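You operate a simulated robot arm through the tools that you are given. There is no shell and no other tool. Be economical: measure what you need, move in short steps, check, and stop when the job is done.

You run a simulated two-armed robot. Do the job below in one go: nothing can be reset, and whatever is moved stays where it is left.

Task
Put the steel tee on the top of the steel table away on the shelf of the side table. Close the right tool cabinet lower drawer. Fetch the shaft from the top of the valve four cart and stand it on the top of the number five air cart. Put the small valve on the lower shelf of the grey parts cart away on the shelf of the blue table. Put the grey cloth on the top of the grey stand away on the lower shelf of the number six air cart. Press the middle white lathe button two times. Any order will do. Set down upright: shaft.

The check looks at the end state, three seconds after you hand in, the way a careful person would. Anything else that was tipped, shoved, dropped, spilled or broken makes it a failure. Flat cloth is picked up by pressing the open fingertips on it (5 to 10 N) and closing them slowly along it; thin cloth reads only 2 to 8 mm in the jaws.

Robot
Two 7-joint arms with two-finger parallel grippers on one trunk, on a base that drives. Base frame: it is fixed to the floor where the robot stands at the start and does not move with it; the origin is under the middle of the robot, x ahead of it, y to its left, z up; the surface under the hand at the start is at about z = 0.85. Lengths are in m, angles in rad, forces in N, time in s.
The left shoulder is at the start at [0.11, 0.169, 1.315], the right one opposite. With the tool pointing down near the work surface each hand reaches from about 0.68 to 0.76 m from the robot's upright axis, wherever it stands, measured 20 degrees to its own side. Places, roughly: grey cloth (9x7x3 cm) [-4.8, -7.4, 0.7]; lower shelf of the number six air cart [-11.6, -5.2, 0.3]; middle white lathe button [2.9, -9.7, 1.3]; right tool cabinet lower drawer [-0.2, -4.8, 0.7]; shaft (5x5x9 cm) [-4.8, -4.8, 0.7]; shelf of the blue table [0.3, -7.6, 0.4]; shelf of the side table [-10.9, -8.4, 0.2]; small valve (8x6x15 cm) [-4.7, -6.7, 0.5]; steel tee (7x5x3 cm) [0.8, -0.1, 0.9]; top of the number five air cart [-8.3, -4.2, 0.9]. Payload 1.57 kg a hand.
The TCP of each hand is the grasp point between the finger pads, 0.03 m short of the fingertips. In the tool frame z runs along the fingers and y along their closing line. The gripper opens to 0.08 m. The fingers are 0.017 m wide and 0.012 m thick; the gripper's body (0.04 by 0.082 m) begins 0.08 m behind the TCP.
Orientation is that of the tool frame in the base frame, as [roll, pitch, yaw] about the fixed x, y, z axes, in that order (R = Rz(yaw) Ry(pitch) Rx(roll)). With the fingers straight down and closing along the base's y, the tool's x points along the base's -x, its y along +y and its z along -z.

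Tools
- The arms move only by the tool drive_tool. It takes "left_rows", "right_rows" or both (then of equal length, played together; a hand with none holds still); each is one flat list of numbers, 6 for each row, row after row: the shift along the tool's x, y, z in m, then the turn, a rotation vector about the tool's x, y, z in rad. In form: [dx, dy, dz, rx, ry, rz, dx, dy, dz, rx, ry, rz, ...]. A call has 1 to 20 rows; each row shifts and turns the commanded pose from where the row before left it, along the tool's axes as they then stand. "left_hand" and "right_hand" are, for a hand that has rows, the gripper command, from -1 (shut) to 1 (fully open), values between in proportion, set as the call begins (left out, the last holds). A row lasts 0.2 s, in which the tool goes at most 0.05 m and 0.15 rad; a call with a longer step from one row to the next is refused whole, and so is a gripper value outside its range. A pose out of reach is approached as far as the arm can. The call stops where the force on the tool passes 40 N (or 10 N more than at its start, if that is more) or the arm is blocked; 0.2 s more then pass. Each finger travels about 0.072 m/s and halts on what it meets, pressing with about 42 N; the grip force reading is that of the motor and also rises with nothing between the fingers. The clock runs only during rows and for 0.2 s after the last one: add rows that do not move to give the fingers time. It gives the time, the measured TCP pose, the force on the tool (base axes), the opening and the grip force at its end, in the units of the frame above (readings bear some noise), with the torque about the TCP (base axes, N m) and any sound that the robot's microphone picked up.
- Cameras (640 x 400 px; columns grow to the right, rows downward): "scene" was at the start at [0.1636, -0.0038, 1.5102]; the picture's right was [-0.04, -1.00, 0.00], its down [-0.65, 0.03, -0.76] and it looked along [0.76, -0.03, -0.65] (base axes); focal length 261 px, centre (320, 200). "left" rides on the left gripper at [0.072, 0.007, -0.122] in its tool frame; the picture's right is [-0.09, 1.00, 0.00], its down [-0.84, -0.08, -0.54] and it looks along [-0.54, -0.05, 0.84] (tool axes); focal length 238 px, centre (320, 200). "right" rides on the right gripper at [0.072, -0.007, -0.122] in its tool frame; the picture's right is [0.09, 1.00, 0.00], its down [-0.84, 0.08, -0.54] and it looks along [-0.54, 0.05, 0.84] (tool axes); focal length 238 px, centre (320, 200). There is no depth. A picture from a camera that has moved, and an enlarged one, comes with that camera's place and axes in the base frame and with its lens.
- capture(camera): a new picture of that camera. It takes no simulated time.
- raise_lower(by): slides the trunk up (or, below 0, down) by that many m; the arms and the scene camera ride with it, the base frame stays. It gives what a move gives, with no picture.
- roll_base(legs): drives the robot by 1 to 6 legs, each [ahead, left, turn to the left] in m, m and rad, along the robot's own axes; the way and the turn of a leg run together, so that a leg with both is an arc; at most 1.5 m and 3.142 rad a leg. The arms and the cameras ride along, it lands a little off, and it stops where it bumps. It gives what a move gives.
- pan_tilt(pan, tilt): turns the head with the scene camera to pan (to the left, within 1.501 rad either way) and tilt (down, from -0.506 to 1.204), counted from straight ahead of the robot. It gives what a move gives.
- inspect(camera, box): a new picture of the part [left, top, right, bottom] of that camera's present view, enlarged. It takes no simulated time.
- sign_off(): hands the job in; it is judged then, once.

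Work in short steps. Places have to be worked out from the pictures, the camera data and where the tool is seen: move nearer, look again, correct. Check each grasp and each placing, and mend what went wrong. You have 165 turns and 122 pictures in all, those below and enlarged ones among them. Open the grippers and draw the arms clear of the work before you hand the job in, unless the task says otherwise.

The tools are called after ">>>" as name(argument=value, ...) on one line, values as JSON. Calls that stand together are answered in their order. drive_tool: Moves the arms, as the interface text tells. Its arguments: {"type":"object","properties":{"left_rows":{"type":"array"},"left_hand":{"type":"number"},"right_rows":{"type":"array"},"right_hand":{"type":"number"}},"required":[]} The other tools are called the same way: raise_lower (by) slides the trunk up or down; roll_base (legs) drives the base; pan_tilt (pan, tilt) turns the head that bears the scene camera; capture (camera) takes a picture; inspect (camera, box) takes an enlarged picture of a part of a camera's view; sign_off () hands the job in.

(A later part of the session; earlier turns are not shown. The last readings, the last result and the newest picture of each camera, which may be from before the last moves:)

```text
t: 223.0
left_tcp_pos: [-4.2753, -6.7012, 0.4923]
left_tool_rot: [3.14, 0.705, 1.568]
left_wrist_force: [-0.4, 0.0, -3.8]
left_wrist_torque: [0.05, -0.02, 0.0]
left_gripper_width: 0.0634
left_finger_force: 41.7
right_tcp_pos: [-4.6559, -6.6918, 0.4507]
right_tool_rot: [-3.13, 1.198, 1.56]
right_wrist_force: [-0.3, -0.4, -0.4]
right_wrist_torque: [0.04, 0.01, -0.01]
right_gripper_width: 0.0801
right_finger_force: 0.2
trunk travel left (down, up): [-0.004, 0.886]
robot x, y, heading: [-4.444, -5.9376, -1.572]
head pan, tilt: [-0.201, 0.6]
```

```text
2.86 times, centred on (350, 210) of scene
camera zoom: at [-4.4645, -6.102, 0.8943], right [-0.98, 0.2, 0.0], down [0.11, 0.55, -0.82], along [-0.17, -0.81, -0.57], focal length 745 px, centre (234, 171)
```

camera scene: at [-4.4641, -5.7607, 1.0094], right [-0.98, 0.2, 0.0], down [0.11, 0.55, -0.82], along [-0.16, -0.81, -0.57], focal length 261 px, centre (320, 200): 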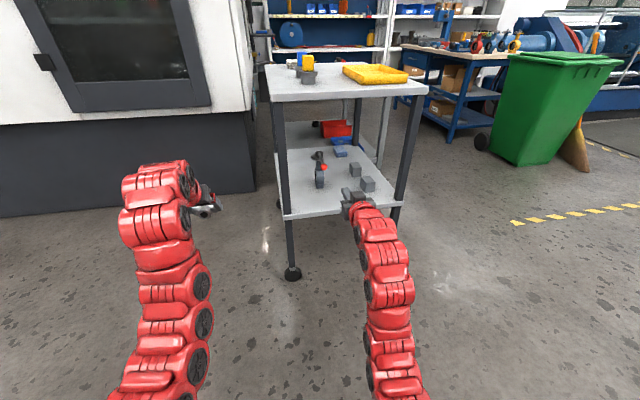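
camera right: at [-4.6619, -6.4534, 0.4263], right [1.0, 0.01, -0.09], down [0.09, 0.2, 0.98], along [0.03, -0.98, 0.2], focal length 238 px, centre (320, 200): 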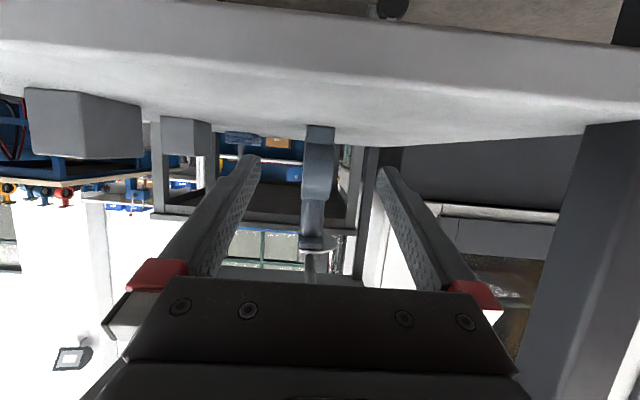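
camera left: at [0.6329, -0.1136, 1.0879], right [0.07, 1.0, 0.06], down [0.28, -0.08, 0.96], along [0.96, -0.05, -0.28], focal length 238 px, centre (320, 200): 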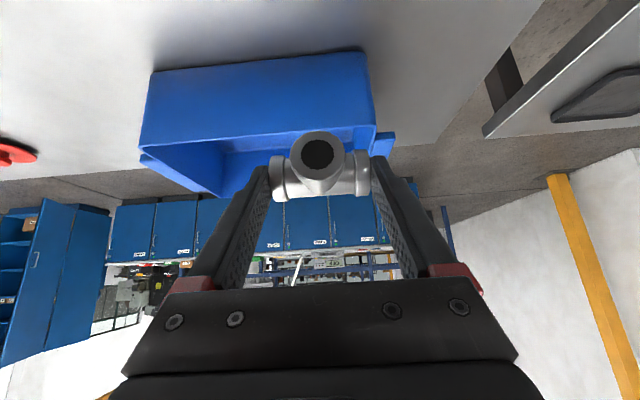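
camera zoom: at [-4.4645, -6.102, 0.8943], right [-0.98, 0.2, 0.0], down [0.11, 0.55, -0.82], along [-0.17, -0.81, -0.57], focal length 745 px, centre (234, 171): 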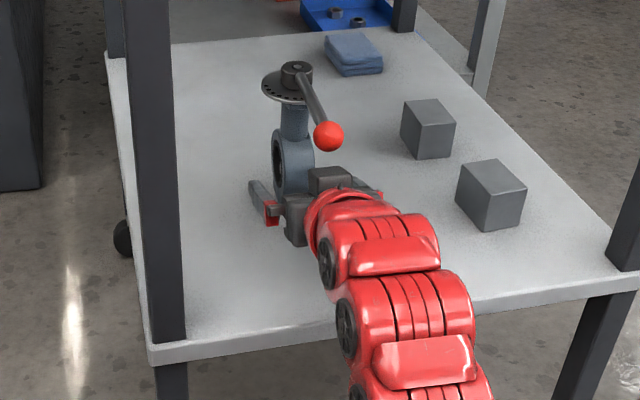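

Clear so far. I advance the last 3.5 cm and close gently around the ring.

>>> roll_base(legs=[[0.035, 0, 0]])

>>> drive_tool(right_rows=[0, 0, 0, 0, 0, 0, 0, 0, 0, 0, 0, 0, 0, 0, 0, 0, 0, 0, 0, 0, 0, 0, 0, 0], right_hand=-1)

>>> capture(camera="right")

```text
t: 223.8
left_tcp_pos: [-4.2742, -6.7364, 0.4925]
left_tool_rot: [3.142, 0.706, 1.569]
left_wrist_force: [-0.1, 0.0, -3.2]
left_wrist_torque: [0.07, -0.01, -0.02]
left_gripper_width: 0.0633
left_finger_force: 42.2
right_tcp_pos: [-4.6569, -6.7277, 0.4503]
right_tool_rot: [-3.129, 1.197, 1.561]
right_wrist_force: [0.3, -0.6, 0.5]
right_wrist_torque: [-0.02, 0.01, -0.02]
right_gripper_width: 0.08
right_finger_force: 0.0
trunk travel left (down, up): [-0.004, 0.886]
robot x, y, heading: [-4.4429, -5.9708, -1.574]
head pan, tilt: [-0.201, 0.6]
```

```text
t: 224.8
left_tcp_pos: [-4.2756, -6.7358, 0.4924]
left_tool_rot: [3.14, 0.704, 1.568]
left_wrist_force: [1.0, -0.4, -3.4]
left_wrist_torque: [0.03, 0.0, 0.01]
left_gripper_width: 0.0635
left_finger_force: 41.6
right_tcp_pos: [-4.6576, -6.7276, 0.4507]
right_tool_rot: [-3.129, 1.199, 1.561]
right_wrist_force: [-4.1, -1.1, 1.7]
right_wrist_torque: [0.0, 0.05, 0.01]
right_gripper_width: 0.0329
right_finger_force: 40.9
trunk travel left (down, up): [-0.004, 0.886]
robot x, y, heading: [-4.4434, -5.9713, -1.574]
head pan, tilt: [-0.201, 0.6]
```

```text
66 pictures are left
camera right: at [-4.6626, -6.5876, 0.4264], right [1.0, 0.01, -0.09], down [0.09, 0.2, 0.98], along [0.03, -0.98, 0.2], focal length 238 px, centre (320, 200)
```

right: 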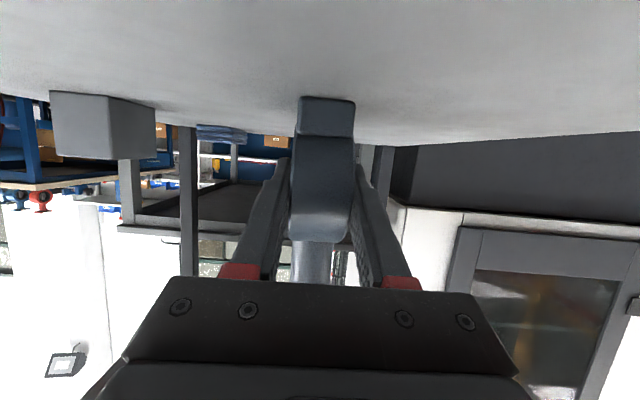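

Valve gripped at 33 mm. I lift it 4 cm with the trunk and back straight out.

>>> raise_lower(by=0.04)

>>> roll_base(legs=[[-0.36, 0, 0]])

>>> capture(camera="scene")

```text
t: 225.7
left_tcp_pos: [-4.2755, -6.7376, 0.5309]
left_tool_rot: [3.14, 0.702, 1.568]
left_wrist_force: [0.1, -0.5, -3.8]
left_wrist_torque: [0.06, 0.0, 0.01]
left_gripper_width: 0.0635
left_finger_force: 41.5
right_tcp_pos: [-4.6574, -6.7268, 0.4886]
right_tool_rot: [-3.13, 1.197, 1.56]
right_wrist_force: [0.3, 0.2, -8.7]
right_wrist_torque: [-0.02, 0.01, -0.02]
right_gripper_width: 0.0326
right_finger_force: 41.0
trunk travel left (down, up): [-0.044, 0.846]
robot x, y, heading: [-4.4473, -5.9687, -1.57]
head pan, tilt: [-0.201, 0.6]
```

```text
t: 228.0
left_tcp_pos: [-4.2745, -6.3753, 0.5321]
left_tool_rot: [3.14, 0.703, 1.571]
left_wrist_force: [0.2, -0.2, -2.7]
left_wrist_torque: [0.06, 0.0, 0.0]
left_gripper_width: 0.0637
left_finger_force: 42.3
right_tcp_pos: [-4.655, -6.3675, 0.4903]
right_tool_rot: [-3.13, 1.196, 1.564]
right_wrist_force: [0.3, -0.4, -9.0]
right_wrist_torque: [-0.02, 0.01, 0.06]
right_gripper_width: 0.0329
right_finger_force: 40.9
trunk travel left (down, up): [-0.044, 0.846]
robot x, y, heading: [-4.4431, -5.6076, -1.572]
head pan, tilt: [-0.201, 0.6]
```

```text
65 pictures are left
camera scene: at [-4.4639, -5.7775, 0.9342], right [-0.98, 0.2, 0.0], down [0.11, 0.55, -0.82], along [-0.16, -0.81, -0.57], focal length 261 px, centre (320, 200)
```

scene: 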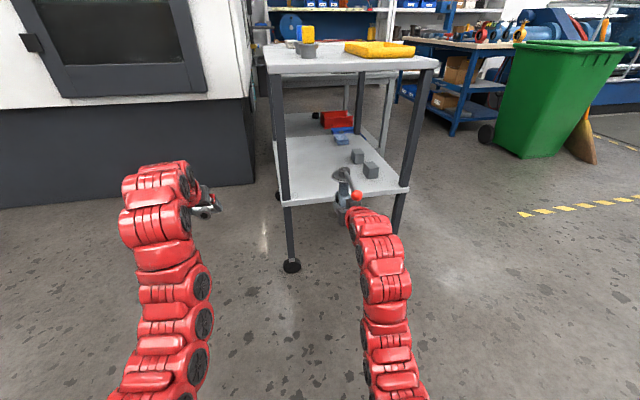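

Valve is out and upright. I strafe east along the aisle to stand north of the blue table.

>>> roll_base(legs=[[0, 1.2, 0], [0.5, 0, 0], [0, 1.5, 0], [0, 1.5, 0], [0, 0.7, 0]])

>>> pan_tilt(pan=0, tilt=0.5)

>>> capture(camera="scene")

```text
t: 254.0
left_tcp_pos: [0.5901, -6.9269, 0.5318]
left_tool_rot: [3.141, 0.703, 1.552]
left_wrist_force: [0.0, 0.4, -2.5]
left_wrist_torque: [0.02, 0.02, -0.04]
left_gripper_width: 0.0635
left_finger_force: 42.4
right_tcp_pos: [0.2088, -6.9127, 0.4888]
right_tool_rot: [-3.129, 1.198, 1.542]
right_wrist_force: [-0.4, -0.2, -9.0]
right_wrist_torque: [-0.06, 0.01, 0.03]
right_gripper_width: 0.0331
right_finger_force: 40.9
trunk travel left (down, up): [-0.044, 0.846]
robot x, y, heading: [0.4339, -6.1558, -1.587]
head pan, tilt: [-0.201, 0.6]
```

```text
t: 254.8
left_tcp_pos: [0.5883, -6.9269, 0.5306]
left_tool_rot: [3.137, 0.703, 1.551]
left_wrist_force: [-0.3, -0.7, -3.1]
left_wrist_torque: [0.05, 0.03, 0.03]
left_gripper_width: 0.0636
left_finger_force: 41.8
right_tcp_pos: [0.2076, -6.9112, 0.49]
right_tool_rot: [-3.13, 1.197, 1.545]
right_wrist_force: [0.2, -0.3, -7.3]
right_wrist_torque: [-0.04, 0.04, 0.02]
right_gripper_width: 0.0328
right_finger_force: 40.7
trunk travel left (down, up): [-0.044, 0.846]
robot x, y, heading: [0.4307, -6.1577, -1.591]
head pan, tilt: [0.0, 0.499]
```

```text
64 pictures are left
camera scene: at [0.4279, -6.3301, 0.9432], right [-1.0, 0.02, 0.0], down [0.01, 0.48, -0.88], along [-0.02, -0.88, -0.48], focal length 261 px, centre (320, 200)
```

scene: 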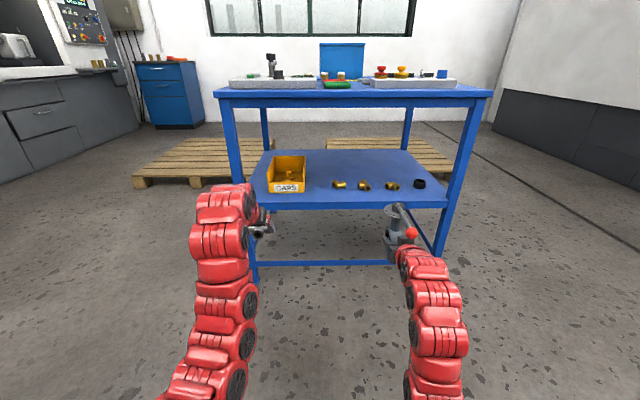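

The shelf front edge is about y=-7.255, z≈0.40, fittings stand at y≈-7.48, and the strip in front is free. I extend the right arm so the left hand stays outside the table, square up, and advance.

>>> drive_tool(right_rows=[-0.0118, 0, 0.0303, 0, 0, 0, -0.0118, 0, 0.0303, 0, 0, 0, -0.0118, 0, 0.0303, 0, 0, 0, -0.0118, 0, 0.0303, 0, 0, 0, 0, 0, 0, 0, 0, 0])

>>> roll_base(legs=[[0, -0.05, 0.02], [0.16, 0, 0]])

>>> capture(camera="right")

>>> capture(camera="scene")

```text
t: 256.0
left_tcp_pos: [0.5897, -6.9273, 0.5318]
left_tool_rot: [3.139, 0.704, 1.551]
left_wrist_force: [-0.4, -0.2, -2.8]
left_wrist_torque: [0.03, -0.04, -0.02]
left_gripper_width: 0.0636
left_finger_force: 41.9
right_tcp_pos: [0.2031, -7.0411, 0.489]
right_tool_rot: [-3.132, 1.196, 1.545]
right_wrist_force: [-1.2, 0.2, -8.2]
right_wrist_torque: [-0.06, 0.04, 0.01]
right_gripper_width: 0.0328
right_finger_force: 41.2
trunk travel left (down, up): [-0.044, 0.846]
robot x, y, heading: [0.4292, -6.1584, -1.588]
head pan, tilt: [0.0, 0.499]
```

```text
t: 257.9
left_tcp_pos: [0.5572, -7.0842, 0.5314]
left_tool_rot: [3.138, 0.702, 1.574]
left_wrist_force: [-0.9, 0.2, -3.1]
left_wrist_torque: [-0.01, 0.02, -0.03]
left_gripper_width: 0.0635
left_finger_force: 41.8
right_tcp_pos: [0.172, -7.2056, 0.4868]
right_tool_rot: [-3.131, 1.195, 1.564]
right_wrist_force: [0.0, 0.1, -10.0]
right_wrist_torque: [-0.01, -0.03, 0.03]
right_gripper_width: 0.0329
right_finger_force: 41.0
trunk travel left (down, up): [-0.044, 0.846]
robot x, y, heading: [0.3839, -6.3179, -1.568]
head pan, tilt: [0.0, 0.499]
```

```text
63 pictures are left
camera right: at [0.1662, -7.0656, 0.4643], right [1.0, 0.02, -0.09], down [0.08, 0.2, 0.98], along [0.03, -0.98, 0.19], focal length 238 px, centre (320, 200)
```

right: 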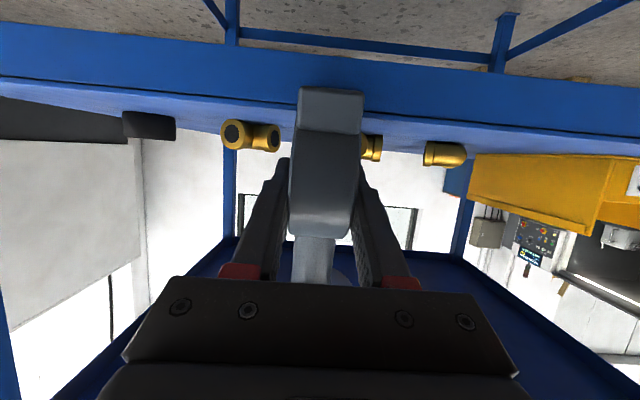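

```text
62 pictures are left
camera scene: at [0.3822, -6.4894, 0.9431], right [-1.0, 0.0, 0.0], down [0.0, 0.48, -0.88], along [0.0, -0.88, -0.48], focal length 261 px, centre (320, 200)
```

scene: 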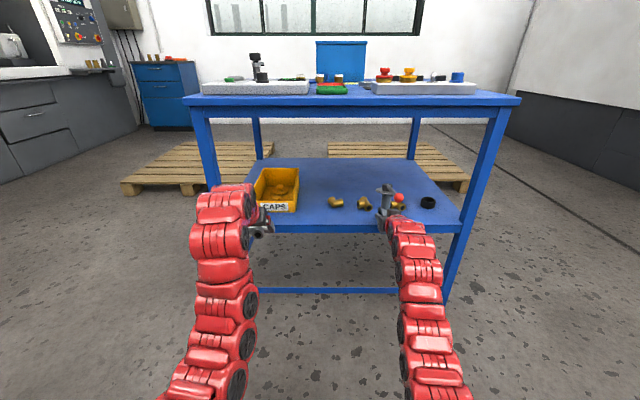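

The shelf top is really at z≈0.435, so the valve's foot (z 0.424) is too low to enter. I raise the trunk 5 cm and then look at the clearance.

>>> raise_lower(by=0.05)

>>> capture(camera="right")

```text
t: 258.8
left_tcp_pos: [0.5569, -7.0839, 0.5807]
left_tool_rot: [3.138, 0.701, 1.57]
left_wrist_force: [0.1, -0.4, -2.8]
left_wrist_torque: [0.07, -0.02, -0.01]
left_gripper_width: 0.0637
left_finger_force: 42.0
right_tcp_pos: [0.1721, -7.2058, 0.5379]
right_tool_rot: [-3.131, 1.194, 1.565]
right_wrist_force: [-0.2, -0.6, -8.2]
right_wrist_torque: [-0.02, -0.01, -0.01]
right_gripper_width: 0.0325
right_finger_force: 40.7
trunk travel left (down, up): [-0.094, 0.796]
robot x, y, heading: [0.3837, -6.3176, -1.568]
head pan, tilt: [0.0, 0.499]
```

```text
61 pictures are left
camera right: at [0.1662, -7.0657, 0.5136], right [1.0, 0.02, -0.09], down [0.08, 0.19, 0.98], along [0.03, -0.98, 0.19], focal length 238 px, centre (320, 200)
```

right: 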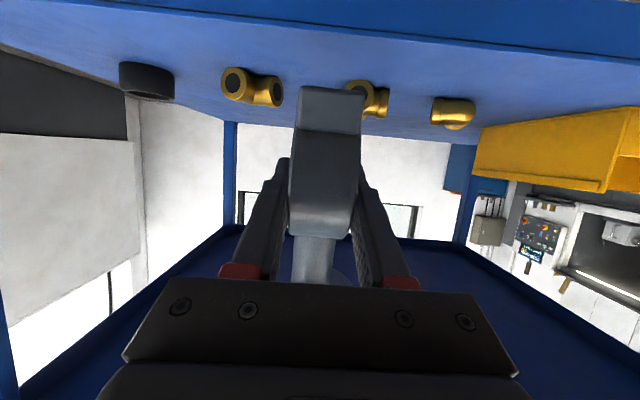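

Items sit closer to the edge than thought (y≈-7.36). A free gap lies between the yellow bin and the leftmost brass fitting; I zoom to measure it.

>>> inspect(camera="scene", box=[180, 140, 500, 300])

```text
2.00 times, centred on (340, 220) of scene
camera zoom: at [0.3822, -6.4897, 0.9931], right [-1.0, 0.0, 0.0], down [0.0, 0.48, -0.88], along [0.0, -0.88, -0.48], focal length 522 px, centre (280, 160)
```

zoom: 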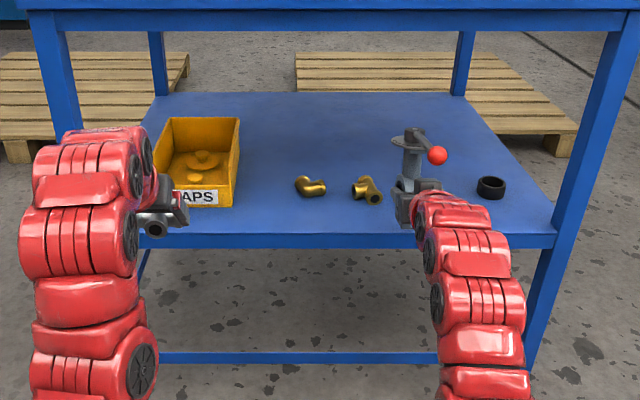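

The gap spans x≈0.35–0.47. I will set the valve at (0.41, -7.33): shift left 0.238 and forward 0.106.

>>> roll_base(legs=[[0, 0.238, 0], [0.1, 0, 0]])

>>> capture(camera="right")

>>> inspect(camera="scene", box=[230, 150, 550, 310])

```text
t: 261.3
left_tcp_pos: [0.7928, -7.1832, 0.5812]
left_tool_rot: [3.138, 0.701, 1.573]
left_wrist_force: [-0.4, -0.2, -2.8]
left_wrist_torque: [0.08, 0.01, -0.01]
left_gripper_width: 0.0635
left_finger_force: 42.0
right_tcp_pos: [0.4091, -7.3058, 0.537]
right_tool_rot: [-3.132, 1.194, 1.563]
right_wrist_force: [0.2, -0.6, -8.8]
right_wrist_torque: [-0.04, 0.01, 0.0]
right_gripper_width: 0.0325
right_finger_force: 41.4
trunk travel left (down, up): [-0.094, 0.796]
robot x, y, heading: [0.624, -6.4188, -1.568]
head pan, tilt: [0.0, 0.499]
```

```text
59 pictures are left
camera right: at [0.403, -7.165, 0.5137], right [1.0, 0.02, -0.09], down [0.09, 0.19, 0.98], along [0.03, -0.98, 0.19], focal length 238 px, centre (320, 200)
```

right: 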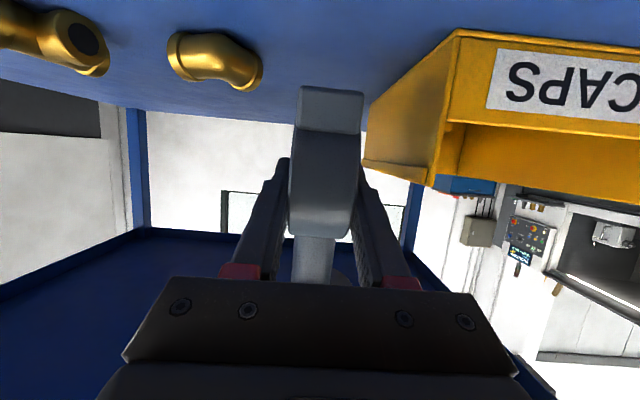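

```text
2.00 times, centred on (390, 230) of scene
camera zoom: at [0.62, -6.5894, 0.9931], right [-1.0, 0.0, 0.0], down [0.0, 0.48, -0.88], along [0.0, -0.88, -0.48], focal length 522 px, centre (180, 140)
```

zoom: 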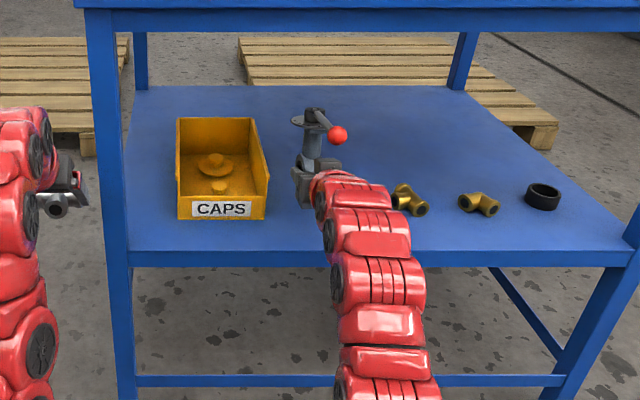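

Well placed in the gap. I lower 3 cm with the trunk and watch the force.

>>> raise_lower(by=-0.03)

>>> raise_lower(by=-0.005)

```text
t: 262.1
left_tcp_pos: [0.7946, -7.1826, 0.5525]
left_tool_rot: [3.137, 0.704, 1.571]
left_wrist_force: [-0.1, 0.6, -2.5]
left_wrist_torque: [0.03, -0.01, -0.01]
left_gripper_width: 0.0639
left_finger_force: 41.6
right_tcp_pos: [0.4088, -7.3053, 0.5081]
right_tool_rot: [-3.132, 1.193, 1.562]
right_wrist_force: [0.0, 0.4, -9.3]
right_wrist_torque: [0.01, -0.02, 0.0]
right_gripper_width: 0.0327
right_finger_force: 41.2
trunk travel left (down, up): [-0.064, 0.826]
robot x, y, heading: [0.6213, -6.4121, -1.571]
head pan, tilt: [0.0, 0.499]
```

```text
t: 262.6
left_tcp_pos: [0.7922, -7.1831, 0.5466]
left_tool_rot: [3.138, 0.702, 1.571]
left_wrist_force: [-0.2, 0.4, -2.5]
left_wrist_torque: [0.08, 0.01, 0.01]
left_gripper_width: 0.0636
left_finger_force: 42.2
right_tcp_pos: [0.4102, -7.3039, 0.503]
right_tool_rot: [-3.131, 1.194, 1.562]
right_wrist_force: [-0.4, 0.2, -9.4]
right_wrist_torque: [0.0, 0.05, -0.01]
right_gripper_width: 0.0326
right_finger_force: 41.4
trunk travel left (down, up): [-0.059, 0.831]
robot x, y, heading: [0.621, -6.4164, -1.573]
head pan, tilt: [0.0, 0.499]
```

Not touching yet; a few more millimetres.

>>> raise_lower(by=-0.004)

>>> raise_lower(by=-0.004)

>>> inspect(camera="right", box=[220, 30, 460, 180])

```text
t: 263.1
left_tcp_pos: [0.7931, -7.1826, 0.5418]
left_tool_rot: [3.139, 0.704, 1.57]
left_wrist_force: [0.8, 0.7, -2.4]
left_wrist_torque: [0.05, 0.04, 0.0]
left_gripper_width: 0.0633
left_finger_force: 42.2
right_tcp_pos: [0.4086, -7.303, 0.4999]
right_tool_rot: [-3.129, 1.2, 1.562]
right_wrist_force: [-0.6, -2.5, -1.7]
right_wrist_torque: [-0.38, 0.16, 0.06]
right_gripper_width: 0.0327
right_finger_force: 41.1
trunk travel left (down, up): [-0.055, 0.835]
robot x, y, heading: [0.6193, -6.4131, -1.569]
head pan, tilt: [0.0, 0.499]
```

```text
t: 263.7
left_tcp_pos: [0.7928, -7.1816, 0.5403]
left_tool_rot: [3.139, 0.706, 1.57]
left_wrist_force: [0.0, 0.5, -2.9]
left_wrist_torque: [0.05, 0.0, 0.0]
left_gripper_width: 0.0635
left_finger_force: 42.4
right_tcp_pos: [0.4094, -7.3039, 0.5]
right_tool_rot: [-3.131, 1.203, 1.565]
right_wrist_force: [-0.8, -5.0, 13.4]
right_wrist_torque: [-0.8, 0.07, 0.13]
right_gripper_width: 0.0326
right_finger_force: 40.4
trunk travel left (down, up): [-0.051, 0.839]
robot x, y, heading: [0.6202, -6.4155, -1.567]
head pan, tilt: [0.0, 0.499]
```

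```text
2.67 times, centred on (340, 105) of right
camera zoom: at [0.4033, -7.1644, 0.4756], right [1.0, 0.01, -0.09], down [0.09, 0.2, 0.98], along [0.03, -0.98, 0.2], focal length 636 px, centre (267, 453)
```

zoom: 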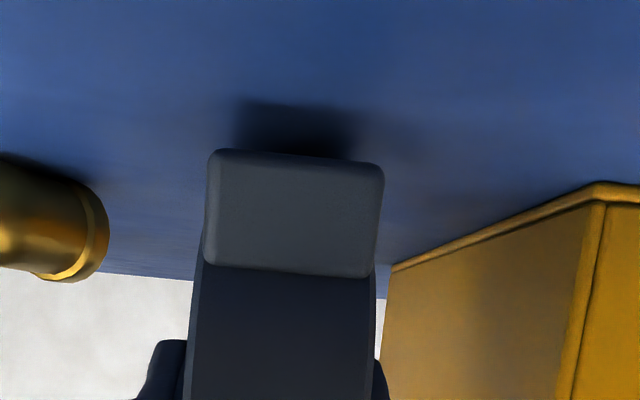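

It has landed (pressing lightly). I relieve 3 mm, open the hand to about 5 cm, and check.

>>> raise_lower(by=0.003)

>>> drive_tool(right_rows=[0, 0, 0, 0, 0, 0, 0, 0, 0, 0, 0, 0, 0, 0, 0, 0, 0, 0], right_hand=0.25)

>>> capture(camera="right")

```text
t: 264.2
left_tcp_pos: [0.7943, -7.1821, 0.5432]
left_tool_rot: [3.14, 0.705, 1.57]
left_wrist_force: [-0.2, -0.5, -1.8]
left_wrist_torque: [0.07, -0.02, 0.0]
left_gripper_width: 0.0634
left_finger_force: 41.7
right_tcp_pos: [0.4094, -7.3036, 0.4995]
right_tool_rot: [-3.13, 1.198, 1.563]
right_wrist_force: [-0.3, -6.3, 10.8]
right_wrist_torque: [-0.84, -0.04, -0.03]
right_gripper_width: 0.0327
right_finger_force: 40.9
trunk travel left (down, up): [-0.054, 0.836]
robot x, y, heading: [0.6202, -6.4195, -1.569]
head pan, tilt: [0.0, 0.499]
```

```text
t: 265.0
left_tcp_pos: [0.793, -7.1826, 0.5409]
left_tool_rot: [3.137, 0.702, 1.572]
left_wrist_force: [0.0, 0.1, -3.0]
left_wrist_torque: [0.02, 0.01, 0.0]
left_gripper_width: 0.0637
left_finger_force: 41.8
right_tcp_pos: [0.4084, -7.3038, 0.4981]
right_tool_rot: [-3.13, 1.194, 1.562]
right_wrist_force: [0.6, 1.4, -0.1]
right_wrist_torque: [-0.06, -0.02, -0.01]
right_gripper_width: 0.0499
right_finger_force: 0.0
trunk travel left (down, up): [-0.054, 0.836]
robot x, y, heading: [0.6201, -6.4154, -1.572]
head pan, tilt: [0.0, 0.499]
```

```text
56 pictures are left
camera right: at [0.4031, -7.1642, 0.4746], right [1.0, 0.01, -0.09], down [0.09, 0.2, 0.98], along [0.03, -0.98, 0.19], focal length 238 px, centre (320, 200)
```

right: 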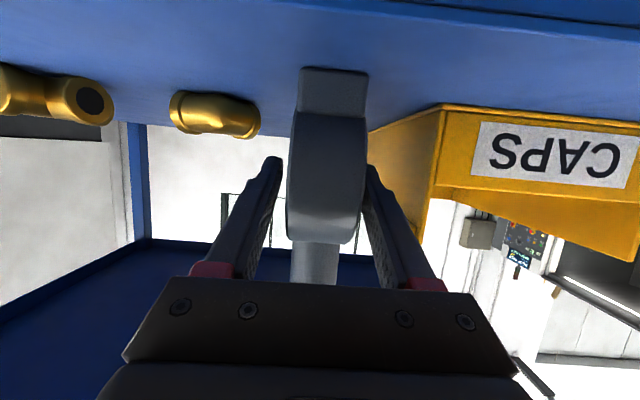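

The valve stands free. I back out straight and check it.

>>> roll_base(legs=[[-0.3, 0, 0]])

>>> inspect(camera="scene", box=[230, 110, 550, 270])

```text
t: 267.0
left_tcp_pos: [0.7926, -6.885, 0.5421]
left_tool_rot: [3.14, 0.704, 1.571]
left_wrist_force: [0.1, -0.5, -2.4]
left_wrist_torque: [0.04, 0.0, -0.04]
left_gripper_width: 0.0633
left_finger_force: 41.7
right_tcp_pos: [0.4088, -7.0062, 0.4986]
right_tool_rot: [-3.129, 1.196, 1.562]
right_wrist_force: [0.0, -0.5, 1.1]
right_wrist_torque: [0.0, 0.01, -0.02]
right_gripper_width: 0.0501
right_finger_force: 0.0
trunk travel left (down, up): [-0.054, 0.836]
robot x, y, heading: [0.623, -6.1198, -1.573]
head pan, tilt: [0.0, 0.499]
```

```text
2.00 times, centred on (390, 190) of scene
camera zoom: at [0.6203, -6.2905, 0.9534], right [-1.0, 0.0, 0.0], down [0.0, 0.48, -0.88], along [0.0, -0.88, -0.48], focal length 522 px, centre (180, 220)
```

zoom: 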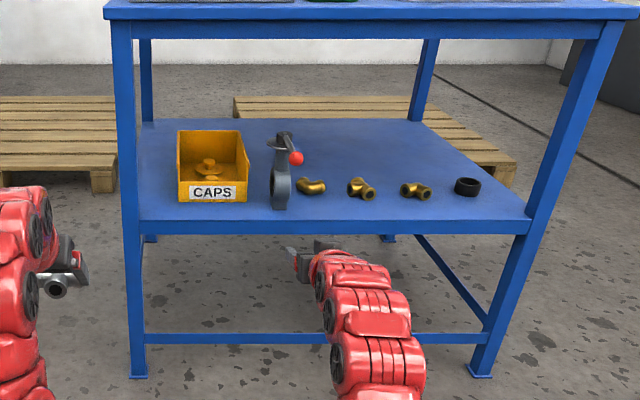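

The valve is in place and nothing is disturbed. Now for the shaft: I raise the trunk, turn west and drive back along the aisle.

>>> raise_lower(by=0.4)

>>> roll_base(legs=[[0, 0, -1.571], [0, 0.2, 0], [1.5, 0, 0], [1.5, 0, 0], [1.4, 0, 0], [0, 0, -1.0]])

>>> pan_tilt(pan=0, tilt=0.45)

>>> capture(camera="scene")

```text
t: 270.9
left_tcp_pos: [0.793, -6.8859, 0.9419]
left_tool_rot: [3.14, 0.703, 1.571]
left_wrist_force: [-0.4, 0.6, -3.1]
left_wrist_torque: [0.05, 0.02, 0.01]
left_gripper_width: 0.0633
left_finger_force: 41.8
right_tcp_pos: [0.408, -7.0064, 0.8978]
right_tool_rot: [-3.129, 1.196, 1.564]
right_wrist_force: [-0.5, -0.2, 0.1]
right_wrist_torque: [0.04, 0.0, -0.01]
right_gripper_width: 0.0498
right_finger_force: 0.0
trunk travel left (down, up): [-0.454, 0.436]
robot x, y, heading: [0.6231, -6.1182, -1.568]
head pan, tilt: [0.0, 0.499]
```

```text
t: 299.4
left_tcp_pos: [-4.3365, -5.7666, 0.9428]
left_tool_rot: [3.137, 0.703, -1.003]
left_wrist_force: [0.8, 0.1, -2.7]
left_wrist_torque: [-0.03, 0.0, -0.01]
left_gripper_width: 0.0635
left_finger_force: 42.5
right_tcp_pos: [-4.079, -5.4573, 0.8981]
right_tool_rot: [-3.131, 1.196, -1.008]
right_wrist_force: [0.1, -0.7, 0.6]
right_wrist_torque: [0.03, 0.02, 0.03]
right_gripper_width: 0.0501
right_finger_force: 0.1
trunk travel left (down, up): [-0.454, 0.436]
robot x, y, heading: [-3.7815, -6.3197, 2.139]
head pan, tilt: [0.0, 0.499]
```

```text
t: 300.1
left_tcp_pos: [-4.3371, -5.7675, 0.941]
left_tool_rot: [3.14, 0.704, -1.002]
left_wrist_force: [0.3, -0.6, -2.6]
left_wrist_torque: [-0.11, -0.03, 0.02]
left_gripper_width: 0.0635
left_finger_force: 41.7
right_tcp_pos: [-4.079, -5.4567, 0.8974]
right_tool_rot: [-3.13, 1.194, -1.009]
right_wrist_force: [0.2, 0.5, -0.9]
right_wrist_torque: [0.02, 0.02, 0.01]
right_gripper_width: 0.0499
right_finger_force: 0.1
trunk travel left (down, up): [-0.454, 0.436]
robot x, y, heading: [-3.7791, -6.3161, 2.138]
head pan, tilt: [0.0, 0.45]
```

```text
54 pictures are left
camera scene: at [-3.874, -6.1746, 1.3578], right [0.84, 0.54, 0.0], down [0.24, -0.37, -0.9], along [-0.49, 0.76, -0.44], focal length 261 px, centre (320, 200)
```

scene: 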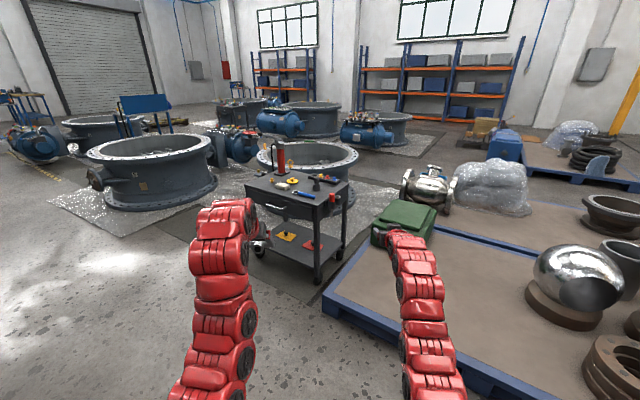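

The cart is ahead. I zoom in on its top.

>>> inspect(camera="scene", box=[235, 140, 365, 220])

```text
4.92 times, centred on (300, 180) of scene
camera zoom: at [-3.874, -6.1746, 1.3578], right [0.84, 0.54, 0.0], down [0.24, -0.37, -0.9], along [-0.49, 0.76, -0.44], focal length 1284 px, centre (418, 298)
```

zoom: 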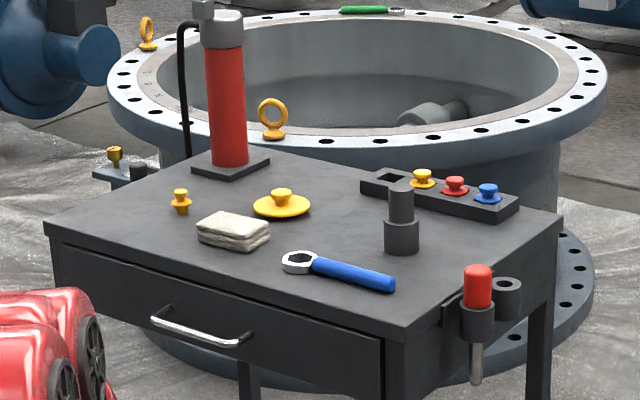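

The shaft stands near (-4.76, -4.84), base z≈0.65, stepped with a narrower top. I approach from the southeast, keep the heading, stop 15 cm short, open the hand and lower.

>>> roll_base(legs=[[0.72, 0.245, 0]])

>>> drive_tool(right_rows=[0, 0, 0, 0, 0.1, 0, 0, 0, 0, 0, 0.096, 0, 0, 0, 0, 0, 0, 0], right_hand=1)

>>> raise_lower(by=-0.1)

>>> capture(camera="right")

>>> capture(camera="scene")

```text
t: 304.2
left_tcp_pos: [-4.93, -5.2935, 0.9418]
left_tool_rot: [3.14, 0.704, -1.004]
left_wrist_force: [0.4, 0.5, -3.8]
left_wrist_torque: [-0.03, -0.05, 0.0]
left_gripper_width: 0.0637
left_finger_force: 41.9
right_tcp_pos: [-4.6709, -4.9848, 0.8977]
right_tool_rot: [-3.129, 1.195, -1.013]
right_wrist_force: [-0.3, -0.2, 0.2]
right_wrist_torque: [-0.01, 0.04, -0.01]
right_gripper_width: 0.0497
right_finger_force: 0.1
trunk travel left (down, up): [-0.454, 0.436]
robot x, y, heading: [-4.3733, -5.8499, 2.134]
head pan, tilt: [0.0, 0.45]
```

```text
t: 305.0
left_tcp_pos: [-4.9305, -5.2938, 0.9426]
left_tool_rot: [3.14, 0.703, -1.005]
left_wrist_force: [0.0, 0.5, -2.8]
left_wrist_torque: [-0.06, -0.03, -0.02]
left_gripper_width: 0.0637
left_finger_force: 42.5
right_tcp_pos: [-4.6708, -4.984, 0.8981]
right_tool_rot: [-3.134, 0.997, -1.017]
right_wrist_force: [-0.2, -0.2, 0.4]
right_wrist_torque: [0.0, -0.04, -0.02]
right_gripper_width: 0.08
right_finger_force: 0.1
trunk travel left (down, up): [-0.454, 0.436]
robot x, y, heading: [-4.3767, -5.8471, 2.136]
head pan, tilt: [0.0, 0.45]
```

```text
t: 306.3
left_tcp_pos: [-4.9288, -5.2932, 0.8413]
left_tool_rot: [3.141, 0.703, -1.004]
left_wrist_force: [0.2, -0.6, -3.2]
left_wrist_torque: [-0.07, -0.01, -0.03]
left_gripper_width: 0.0635
left_finger_force: 42.1
right_tcp_pos: [-4.6706, -4.9845, 0.7979]
right_tool_rot: [-3.132, 1.001, -1.017]
right_wrist_force: [0.2, -0.6, -0.3]
right_wrist_torque: [-0.02, 0.0, 0.02]
right_gripper_width: 0.0797
right_finger_force: 0.0
trunk travel left (down, up): [-0.354, 0.536]
robot x, y, heading: [-4.3722, -5.8486, 2.138]
head pan, tilt: [0.0, 0.45]
```

```text
52 pictures are left
camera right: at [-4.5923, -5.1019, 0.8028], right [-0.82, -0.56, -0.08], down [-0.07, -0.05, 1.0], along [-0.56, 0.83, 0.0], focal length 238 px, centre (320, 200)
```

right: 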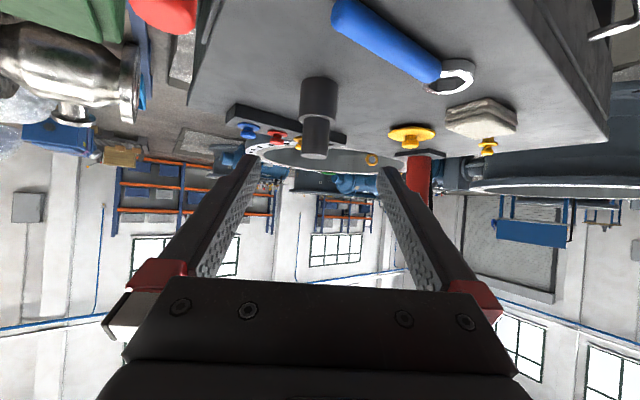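

```text
51 pictures are left
camera scene: at [-4.4671, -5.7027, 1.258], right [0.84, 0.54, 0.0], down [0.23, -0.37, -0.9], along [-0.48, 0.76, -0.44], focal length 261 px, centre (320, 200)
```

scene: 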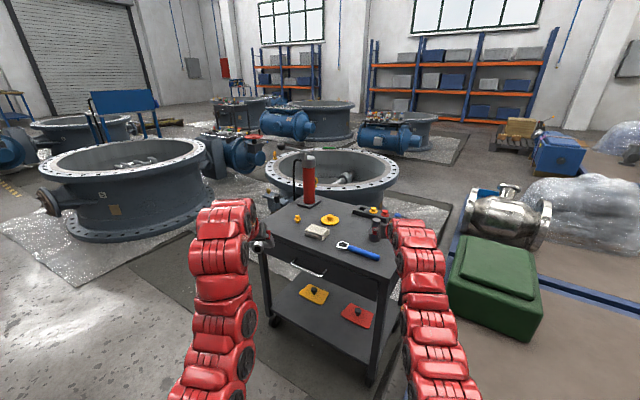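

Shaft confirmed at (-4.756, -4.838), top z 0.745, step at z≈0.70. I lower 7.5 cm and drive 16.5 cm straight in.

>>> raise_lower(by=-0.075)

>>> roll_base(legs=[[0.12, -0.004, 0]])

>>> capture(camera="right")

```text
t: 307.4
left_tcp_pos: [-4.9294, -5.2918, 0.7675]
left_tool_rot: [3.141, 0.703, -1.006]
left_wrist_force: [-0.2, 0.0, -3.0]
left_wrist_torque: [-0.03, -0.03, -0.01]
left_gripper_width: 0.0635
left_finger_force: 42.3
right_tcp_pos: [-4.6697, -4.9839, 0.7237]
right_tool_rot: [-3.133, 1.001, -1.017]
right_wrist_force: [0.5, -0.6, 0.3]
right_wrist_torque: [-0.01, 0.02, -0.02]
right_gripper_width: 0.0799
right_finger_force: 0.1
trunk travel left (down, up): [-0.279, 0.611]
robot x, y, heading: [-4.3748, -5.8507, 2.135]
head pan, tilt: [0.0, 0.45]
```

```text
t: 308.7
left_tcp_pos: [-4.9907, -5.1882, 0.7668]
left_tool_rot: [3.139, 0.703, -1.004]
left_wrist_force: [0.1, -0.3, -3.0]
left_wrist_torque: [-0.05, -0.06, 0.05]
left_gripper_width: 0.0634
left_finger_force: 41.8
right_tcp_pos: [-4.7309, -4.8812, 0.7225]
right_tool_rot: [-3.134, 0.999, -1.018]
right_wrist_force: [-0.4, 0.6, -1.1]
right_wrist_torque: [0.01, 0.0, 0.02]
right_gripper_width: 0.0803
right_finger_force: 0.1
trunk travel left (down, up): [-0.279, 0.611]
robot x, y, heading: [-4.433, -5.7469, 2.137]
head pan, tilt: [0.0, 0.45]
```

```text
50 pictures are left
camera right: at [-4.6534, -4.9973, 0.7265], right [-0.82, -0.56, -0.08], down [-0.07, -0.04, 1.0], along [-0.56, 0.83, 0.0], focal length 238 px, centre (320, 200)
```

right: 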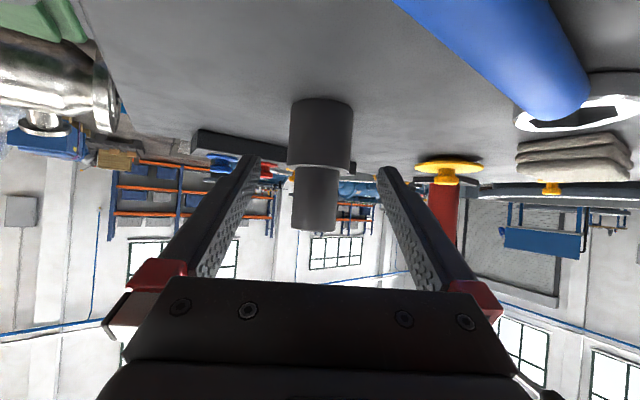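

Centred. I go in the last 4.7 cm and close on the narrow part.

>>> roll_base(legs=[[0.047, 0, 0]])

>>> drive_tool(right_rows=[0, 0, 0, 0, 0, 0, 0, 0, 0, 0, 0, 0, 0, 0, 0, 0, 0, 0, 0, 0, 0, 0, 0, 0], right_hand=-1)

>>> raise_lower(by=0.1)

>>> capture(camera="right")

```text
t: 309.6
left_tcp_pos: [-5.0147, -5.1484, 0.7668]
left_tool_rot: [3.139, 0.702, -1.005]
left_wrist_force: [-0.4, 0.7, -3.4]
left_wrist_torque: [-0.04, -0.01, 0.01]
left_gripper_width: 0.0634
left_finger_force: 41.7
right_tcp_pos: [-4.7555, -4.8407, 0.7219]
right_tool_rot: [-3.136, 0.998, -1.016]
right_wrist_force: [-0.2, 0.0, -0.3]
right_wrist_torque: [-0.01, 0.03, -0.03]
right_gripper_width: 0.08
right_finger_force: 0.0
trunk travel left (down, up): [-0.279, 0.611]
robot x, y, heading: [-4.4585, -5.7018, 2.133]
head pan, tilt: [0.0, 0.45]
```

```text
t: 310.6
left_tcp_pos: [-5.0143, -5.1501, 0.7671]
left_tool_rot: [3.138, 0.703, -1.005]
left_wrist_force: [-0.6, -0.3, -3.7]
left_wrist_torque: [-0.05, -0.05, 0.02]
left_gripper_width: 0.0637
left_finger_force: 41.7
right_tcp_pos: [-4.7549, -4.8409, 0.7223]
right_tool_rot: [-3.134, 0.998, -1.017]
right_wrist_force: [2.8, 2.1, 0.8]
right_wrist_torque: [0.0, -0.01, 0.02]
right_gripper_width: 0.0335
right_finger_force: 41.4
trunk travel left (down, up): [-0.279, 0.611]
robot x, y, heading: [-4.4597, -5.7026, 2.144]
head pan, tilt: [0.0, 0.45]
```

```text
t: 311.9
left_tcp_pos: [-5.0165, -5.1478, 0.8646]
left_tool_rot: [3.138, 0.7, -1.006]
left_wrist_force: [-0.1, 0.5, -2.9]
left_wrist_torque: [-0.04, -0.04, -0.02]
left_gripper_width: 0.0634
left_finger_force: 42.2
right_tcp_pos: [-4.7566, -4.8388, 0.8196]
right_tool_rot: [-3.133, 0.998, -1.016]
right_wrist_force: [-0.6, -0.7, -10.2]
right_wrist_torque: [0.04, 0.03, 0.0]
right_gripper_width: 0.0334
right_finger_force: 41.2
trunk travel left (down, up): [-0.379, 0.511]
robot x, y, heading: [-4.4628, -5.7019, 2.139]
head pan, tilt: [0.0, 0.45]
```

```text
49 pictures are left
camera right: at [-4.6784, -4.9574, 0.8254], right [-0.82, -0.56, -0.08], down [-0.07, -0.04, 1.0], along [-0.56, 0.83, 0.0], focal length 238 px, centre (320, 200)
```

right: 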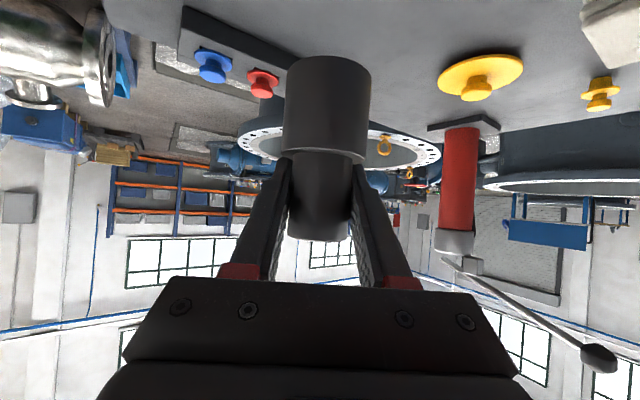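

The shaft is held (weight 10 N). I raise the trunk, back off and turn west toward the air carts.

>>> raise_lower(by=0.27)

>>> roll_base(legs=[[-0.25, 0, 0], [0, 0, 1.0], [1.3, 0, 0]])

>>> pan_tilt(pan=-0.1, tilt=0.3)

>>> capture(camera="scene")

```text
t: 314.7
left_tcp_pos: [-5.0162, -5.1489, 1.1351]
left_tool_rot: [3.138, 0.699, -1.005]
left_wrist_force: [1.5, -1.1, -2.3]
left_wrist_torque: [-0.01, -0.01, 0.04]
left_gripper_width: 0.0636
left_finger_force: 42.3
right_tcp_pos: [-4.7556, -4.8386, 1.0916]
right_tool_rot: [-3.134, 0.996, -1.018]
right_wrist_force: [0.1, 0.4, -9.4]
right_wrist_torque: [0.06, 0.04, 0.02]
right_gripper_width: 0.0335
right_finger_force: 41.5
trunk travel left (down, up): [-0.649, 0.241]
robot x, y, heading: [-4.4601, -5.7039, 2.138]
head pan, tilt: [0.0, 0.45]
```

```text
t: 325.1
left_tcp_pos: [-6.3924, -6.0515, 1.1361]
left_tool_rot: [3.138, 0.699, -0.019]
left_wrist_force: [0.7, -0.6, -3.2]
left_wrist_torque: [-0.01, -0.07, -0.01]
left_gripper_width: 0.0635
left_finger_force: 42.1
right_tcp_pos: [-6.5052, -5.6665, 1.0913]
right_tool_rot: [-3.134, 0.997, -0.031]
right_wrist_force: [0.0, 0.8, -10.0]
right_wrist_torque: [-0.04, 0.08, -0.01]
right_gripper_width: 0.0337
right_finger_force: 41.2
trunk travel left (down, up): [-0.649, 0.241]
robot x, y, heading: [-5.6214, -5.8957, 3.127]
head pan, tilt: [0.0, 0.45]
```

```text
t: 325.8
left_tcp_pos: [-6.3918, -6.052, 1.1346]
left_tool_rot: [3.139, 0.7, -0.019]
left_wrist_force: [0.2, 1.0, -3.5]
left_wrist_torque: [-0.02, -0.07, 0.0]
left_gripper_width: 0.0635
left_finger_force: 41.5
right_tcp_pos: [-6.5066, -5.667, 1.0901]
right_tool_rot: [-3.134, 0.995, -0.032]
right_wrist_force: [0.5, -0.2, -10.2]
right_wrist_torque: [-0.06, 0.04, 0.03]
right_gripper_width: 0.0335
right_finger_force: 40.9
trunk travel left (down, up): [-0.649, 0.241]
robot x, y, heading: [-5.6235, -5.8955, 3.122]
head pan, tilt: [-0.099, 0.3]
```

```text
48 pictures are left
camera scene: at [-5.7975, -5.8836, 1.5665], right [0.12, 0.99, 0.0], down [0.3, -0.04, -0.95], along [-0.95, 0.11, -0.3], focal length 261 px, centre (320, 200)
```

scene: 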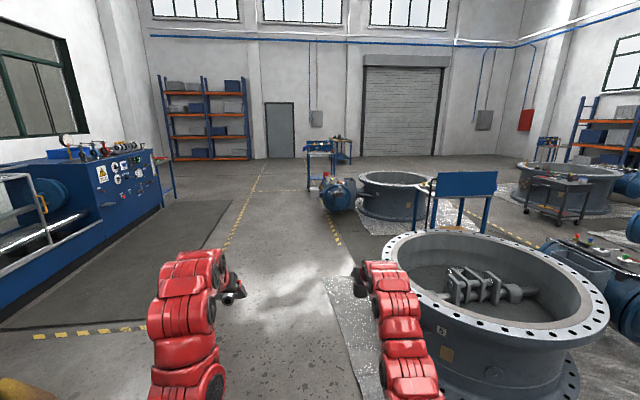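

The number five air cart should be the blue-panelled stand near px (455,195). I zoom.

>>> inspect(camera="scene", box=[395, 140, 535, 250])

>>> inspect(camera="scene", box=[270, 115, 390, 205])

```text
3.64 times, centred on (465, 195) of scene
camera zoom: at [-5.7975, -5.8836, 1.5665], right [0.12, 0.99, 0.0], down [0.3, -0.04, -0.95], along [-0.95, 0.11, -0.3], focal length 949 px, centre (-207, 218)
```

zoom: 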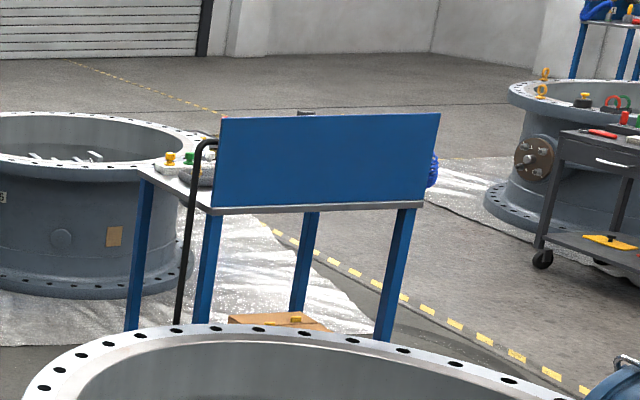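

```text
4.44 times, centred on (330, 160) of scene
camera zoom: at [-5.7975, -5.8836, 1.5665], right [0.12, 0.99, 0.0], down [0.3, -0.04, -0.95], along [-0.95, 0.11, -0.3], focal length 1160 px, centre (276, 378)
```

zoom: 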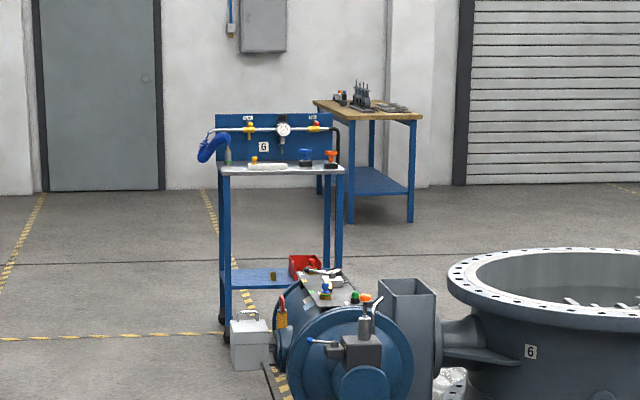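

Cart five's panel faces me; its deck spans about x -7.93…-8.40, y -4.60…-4.03, with a big ring close on its west. I go to its south end and turn to face north.

>>> roll_base(legs=[[1.5, 0, 0.015], [1.3, 0, 0], [0, 0, -1.566]])

>>> pan_tilt(pan=-0.1, tilt=0.5)

>>> capture(camera="scene")

```text
t: 343.2
left_tcp_pos: [-8.5803, -5.0777, 1.1357]
left_tool_rot: [3.136, 0.7, -1.585]
left_wrist_force: [-0.2, 0.1, -3.4]
left_wrist_torque: [-0.06, -0.02, 0.02]
left_gripper_width: 0.0635
left_finger_force: 42.1
right_tcp_pos: [-8.1939, -4.9605, 1.0912]
right_tool_rot: [-3.134, 0.997, -1.597]
right_wrist_force: [0.5, -1.3, -9.0]
right_wrist_torque: [0.02, 0.01, 0.01]
right_gripper_width: 0.0336
right_finger_force: 41.6
trunk travel left (down, up): [-0.649, 0.241]
robot x, y, heading: [-8.421, -5.8455, 1.559]
head pan, tilt: [-0.099, 0.3]
```

```text
t: 343.9
left_tcp_pos: [-8.5826, -5.078, 1.1354]
left_tool_rot: [3.138, 0.699, -1.587]
left_wrist_force: [-0.2, 0.6, -2.8]
left_wrist_torque: [-0.07, 0.01, 0.01]
left_gripper_width: 0.0636
left_finger_force: 42.6
right_tcp_pos: [-8.1946, -4.96, 1.0903]
right_tool_rot: [-3.134, 0.995, -1.596]
right_wrist_force: [0.2, 0.2, -9.0]
right_wrist_torque: [0.03, 0.0, -0.01]
right_gripper_width: 0.0338
right_finger_force: 41.7
trunk travel left (down, up): [-0.649, 0.241]
robot x, y, heading: [-8.4208, -5.8487, 1.555]
head pan, tilt: [-0.099, 0.499]
```

```text
45 pictures are left
camera scene: at [-8.4093, -5.6749, 1.5482], right [0.99, -0.11, 0.0], down [-0.05, -0.48, -0.88], along [0.1, 0.87, -0.48], focal length 261 px, centre (320, 200)
```

scene: 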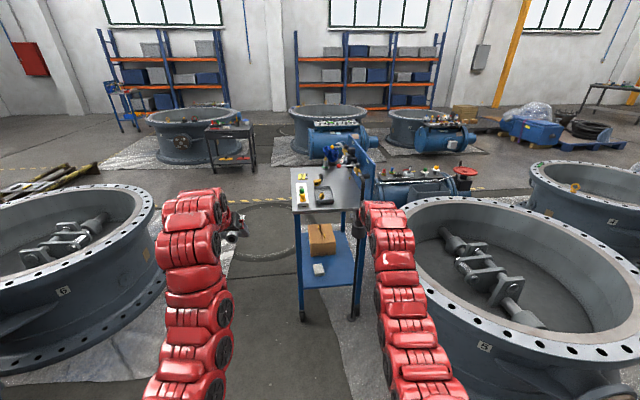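

>>> inspect(camera="scene", box=[270, 130, 430, 230])

```text
4.00 times, centred on (350, 180) of scene
camera zoom: at [-8.4093, -5.6749, 1.5482], right [0.99, -0.11, 0.0], down [-0.05, -0.48, -0.88], along [0.1, 0.87, -0.48], focal length 1044 px, centre (200, 280)
```

zoom: 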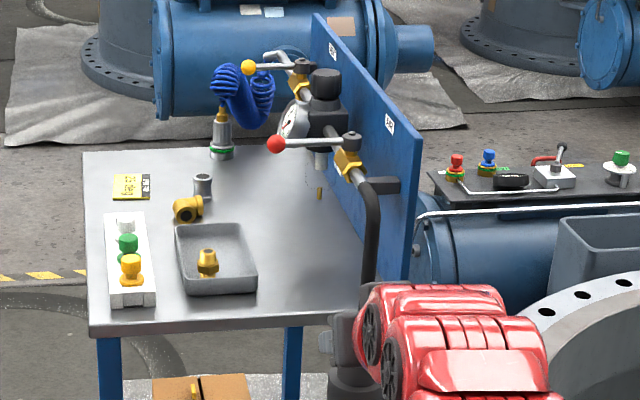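

Free spot on the deck: right of the grey tray at about (-8.15, -4.50), deck z≈0.90. To keep clear of the black pipe I come in turned 0.3 rad, from the southwest.

>>> roll_base(legs=[[0, 0, -0.3], [0, 0.375, 0], [0.353, 0, 0]])

>>> capture(camera="right")

>>> inspect(camera="scene", box=[240, 130, 480, 280])

```text
t: 349.2
left_tcp_pos: [-8.5906, -4.6062, 1.1353]
left_tool_rot: [3.139, 0.699, -1.887]
left_wrist_force: [-0.1, 0.0, -3.3]
left_wrist_torque: [-0.09, -0.01, -0.03]
left_gripper_width: 0.0636
left_finger_force: 41.4
right_tcp_pos: [-8.1877, -4.6108, 1.09]
right_tool_rot: [-3.135, 0.995, -1.899]
right_wrist_force: [-0.1, 0.3, -10.0]
right_wrist_torque: [0.03, -0.04, 0.01]
right_gripper_width: 0.0335
right_finger_force: 41.4
trunk travel left (down, up): [-0.649, 0.241]
robot x, y, heading: [-8.6666, -5.3882, 1.256]
head pan, tilt: [-0.099, 0.499]
```

```text
43 pictures are left
camera right: at [-8.2289, -4.7473, 1.0956], right [-0.96, 0.28, -0.08], down [-0.08, 0.03, 1.0], along [0.28, 0.96, 0.0], focal length 238 px, centre (320, 200)
```

right: 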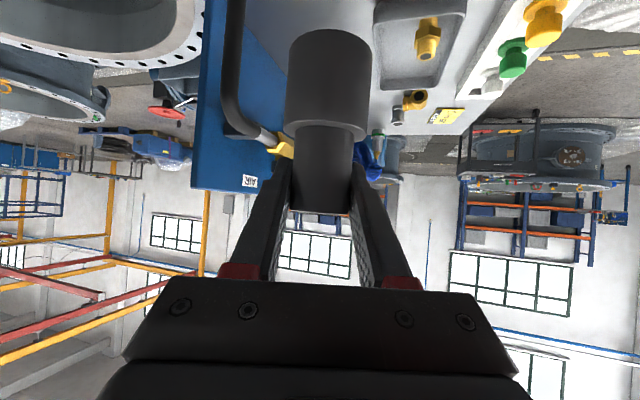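

```text
2.67 times, centred on (360, 205) of scene
camera zoom: at [-8.6041, -5.2293, 1.5482], right [0.92, -0.4, 0.0], down [-0.19, -0.44, -0.88], along [0.35, 0.8, -0.48], focal length 696 px, centre (213, 187)
```

zoom: 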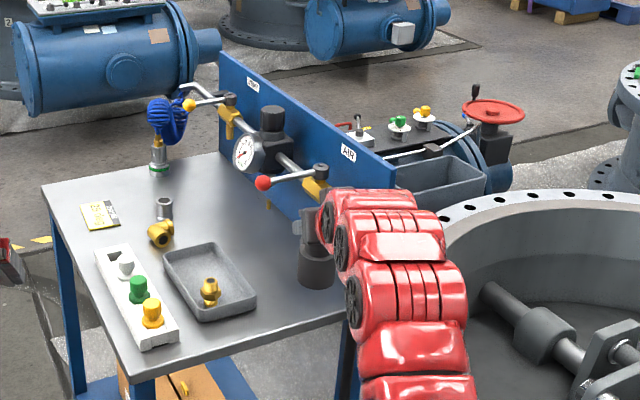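

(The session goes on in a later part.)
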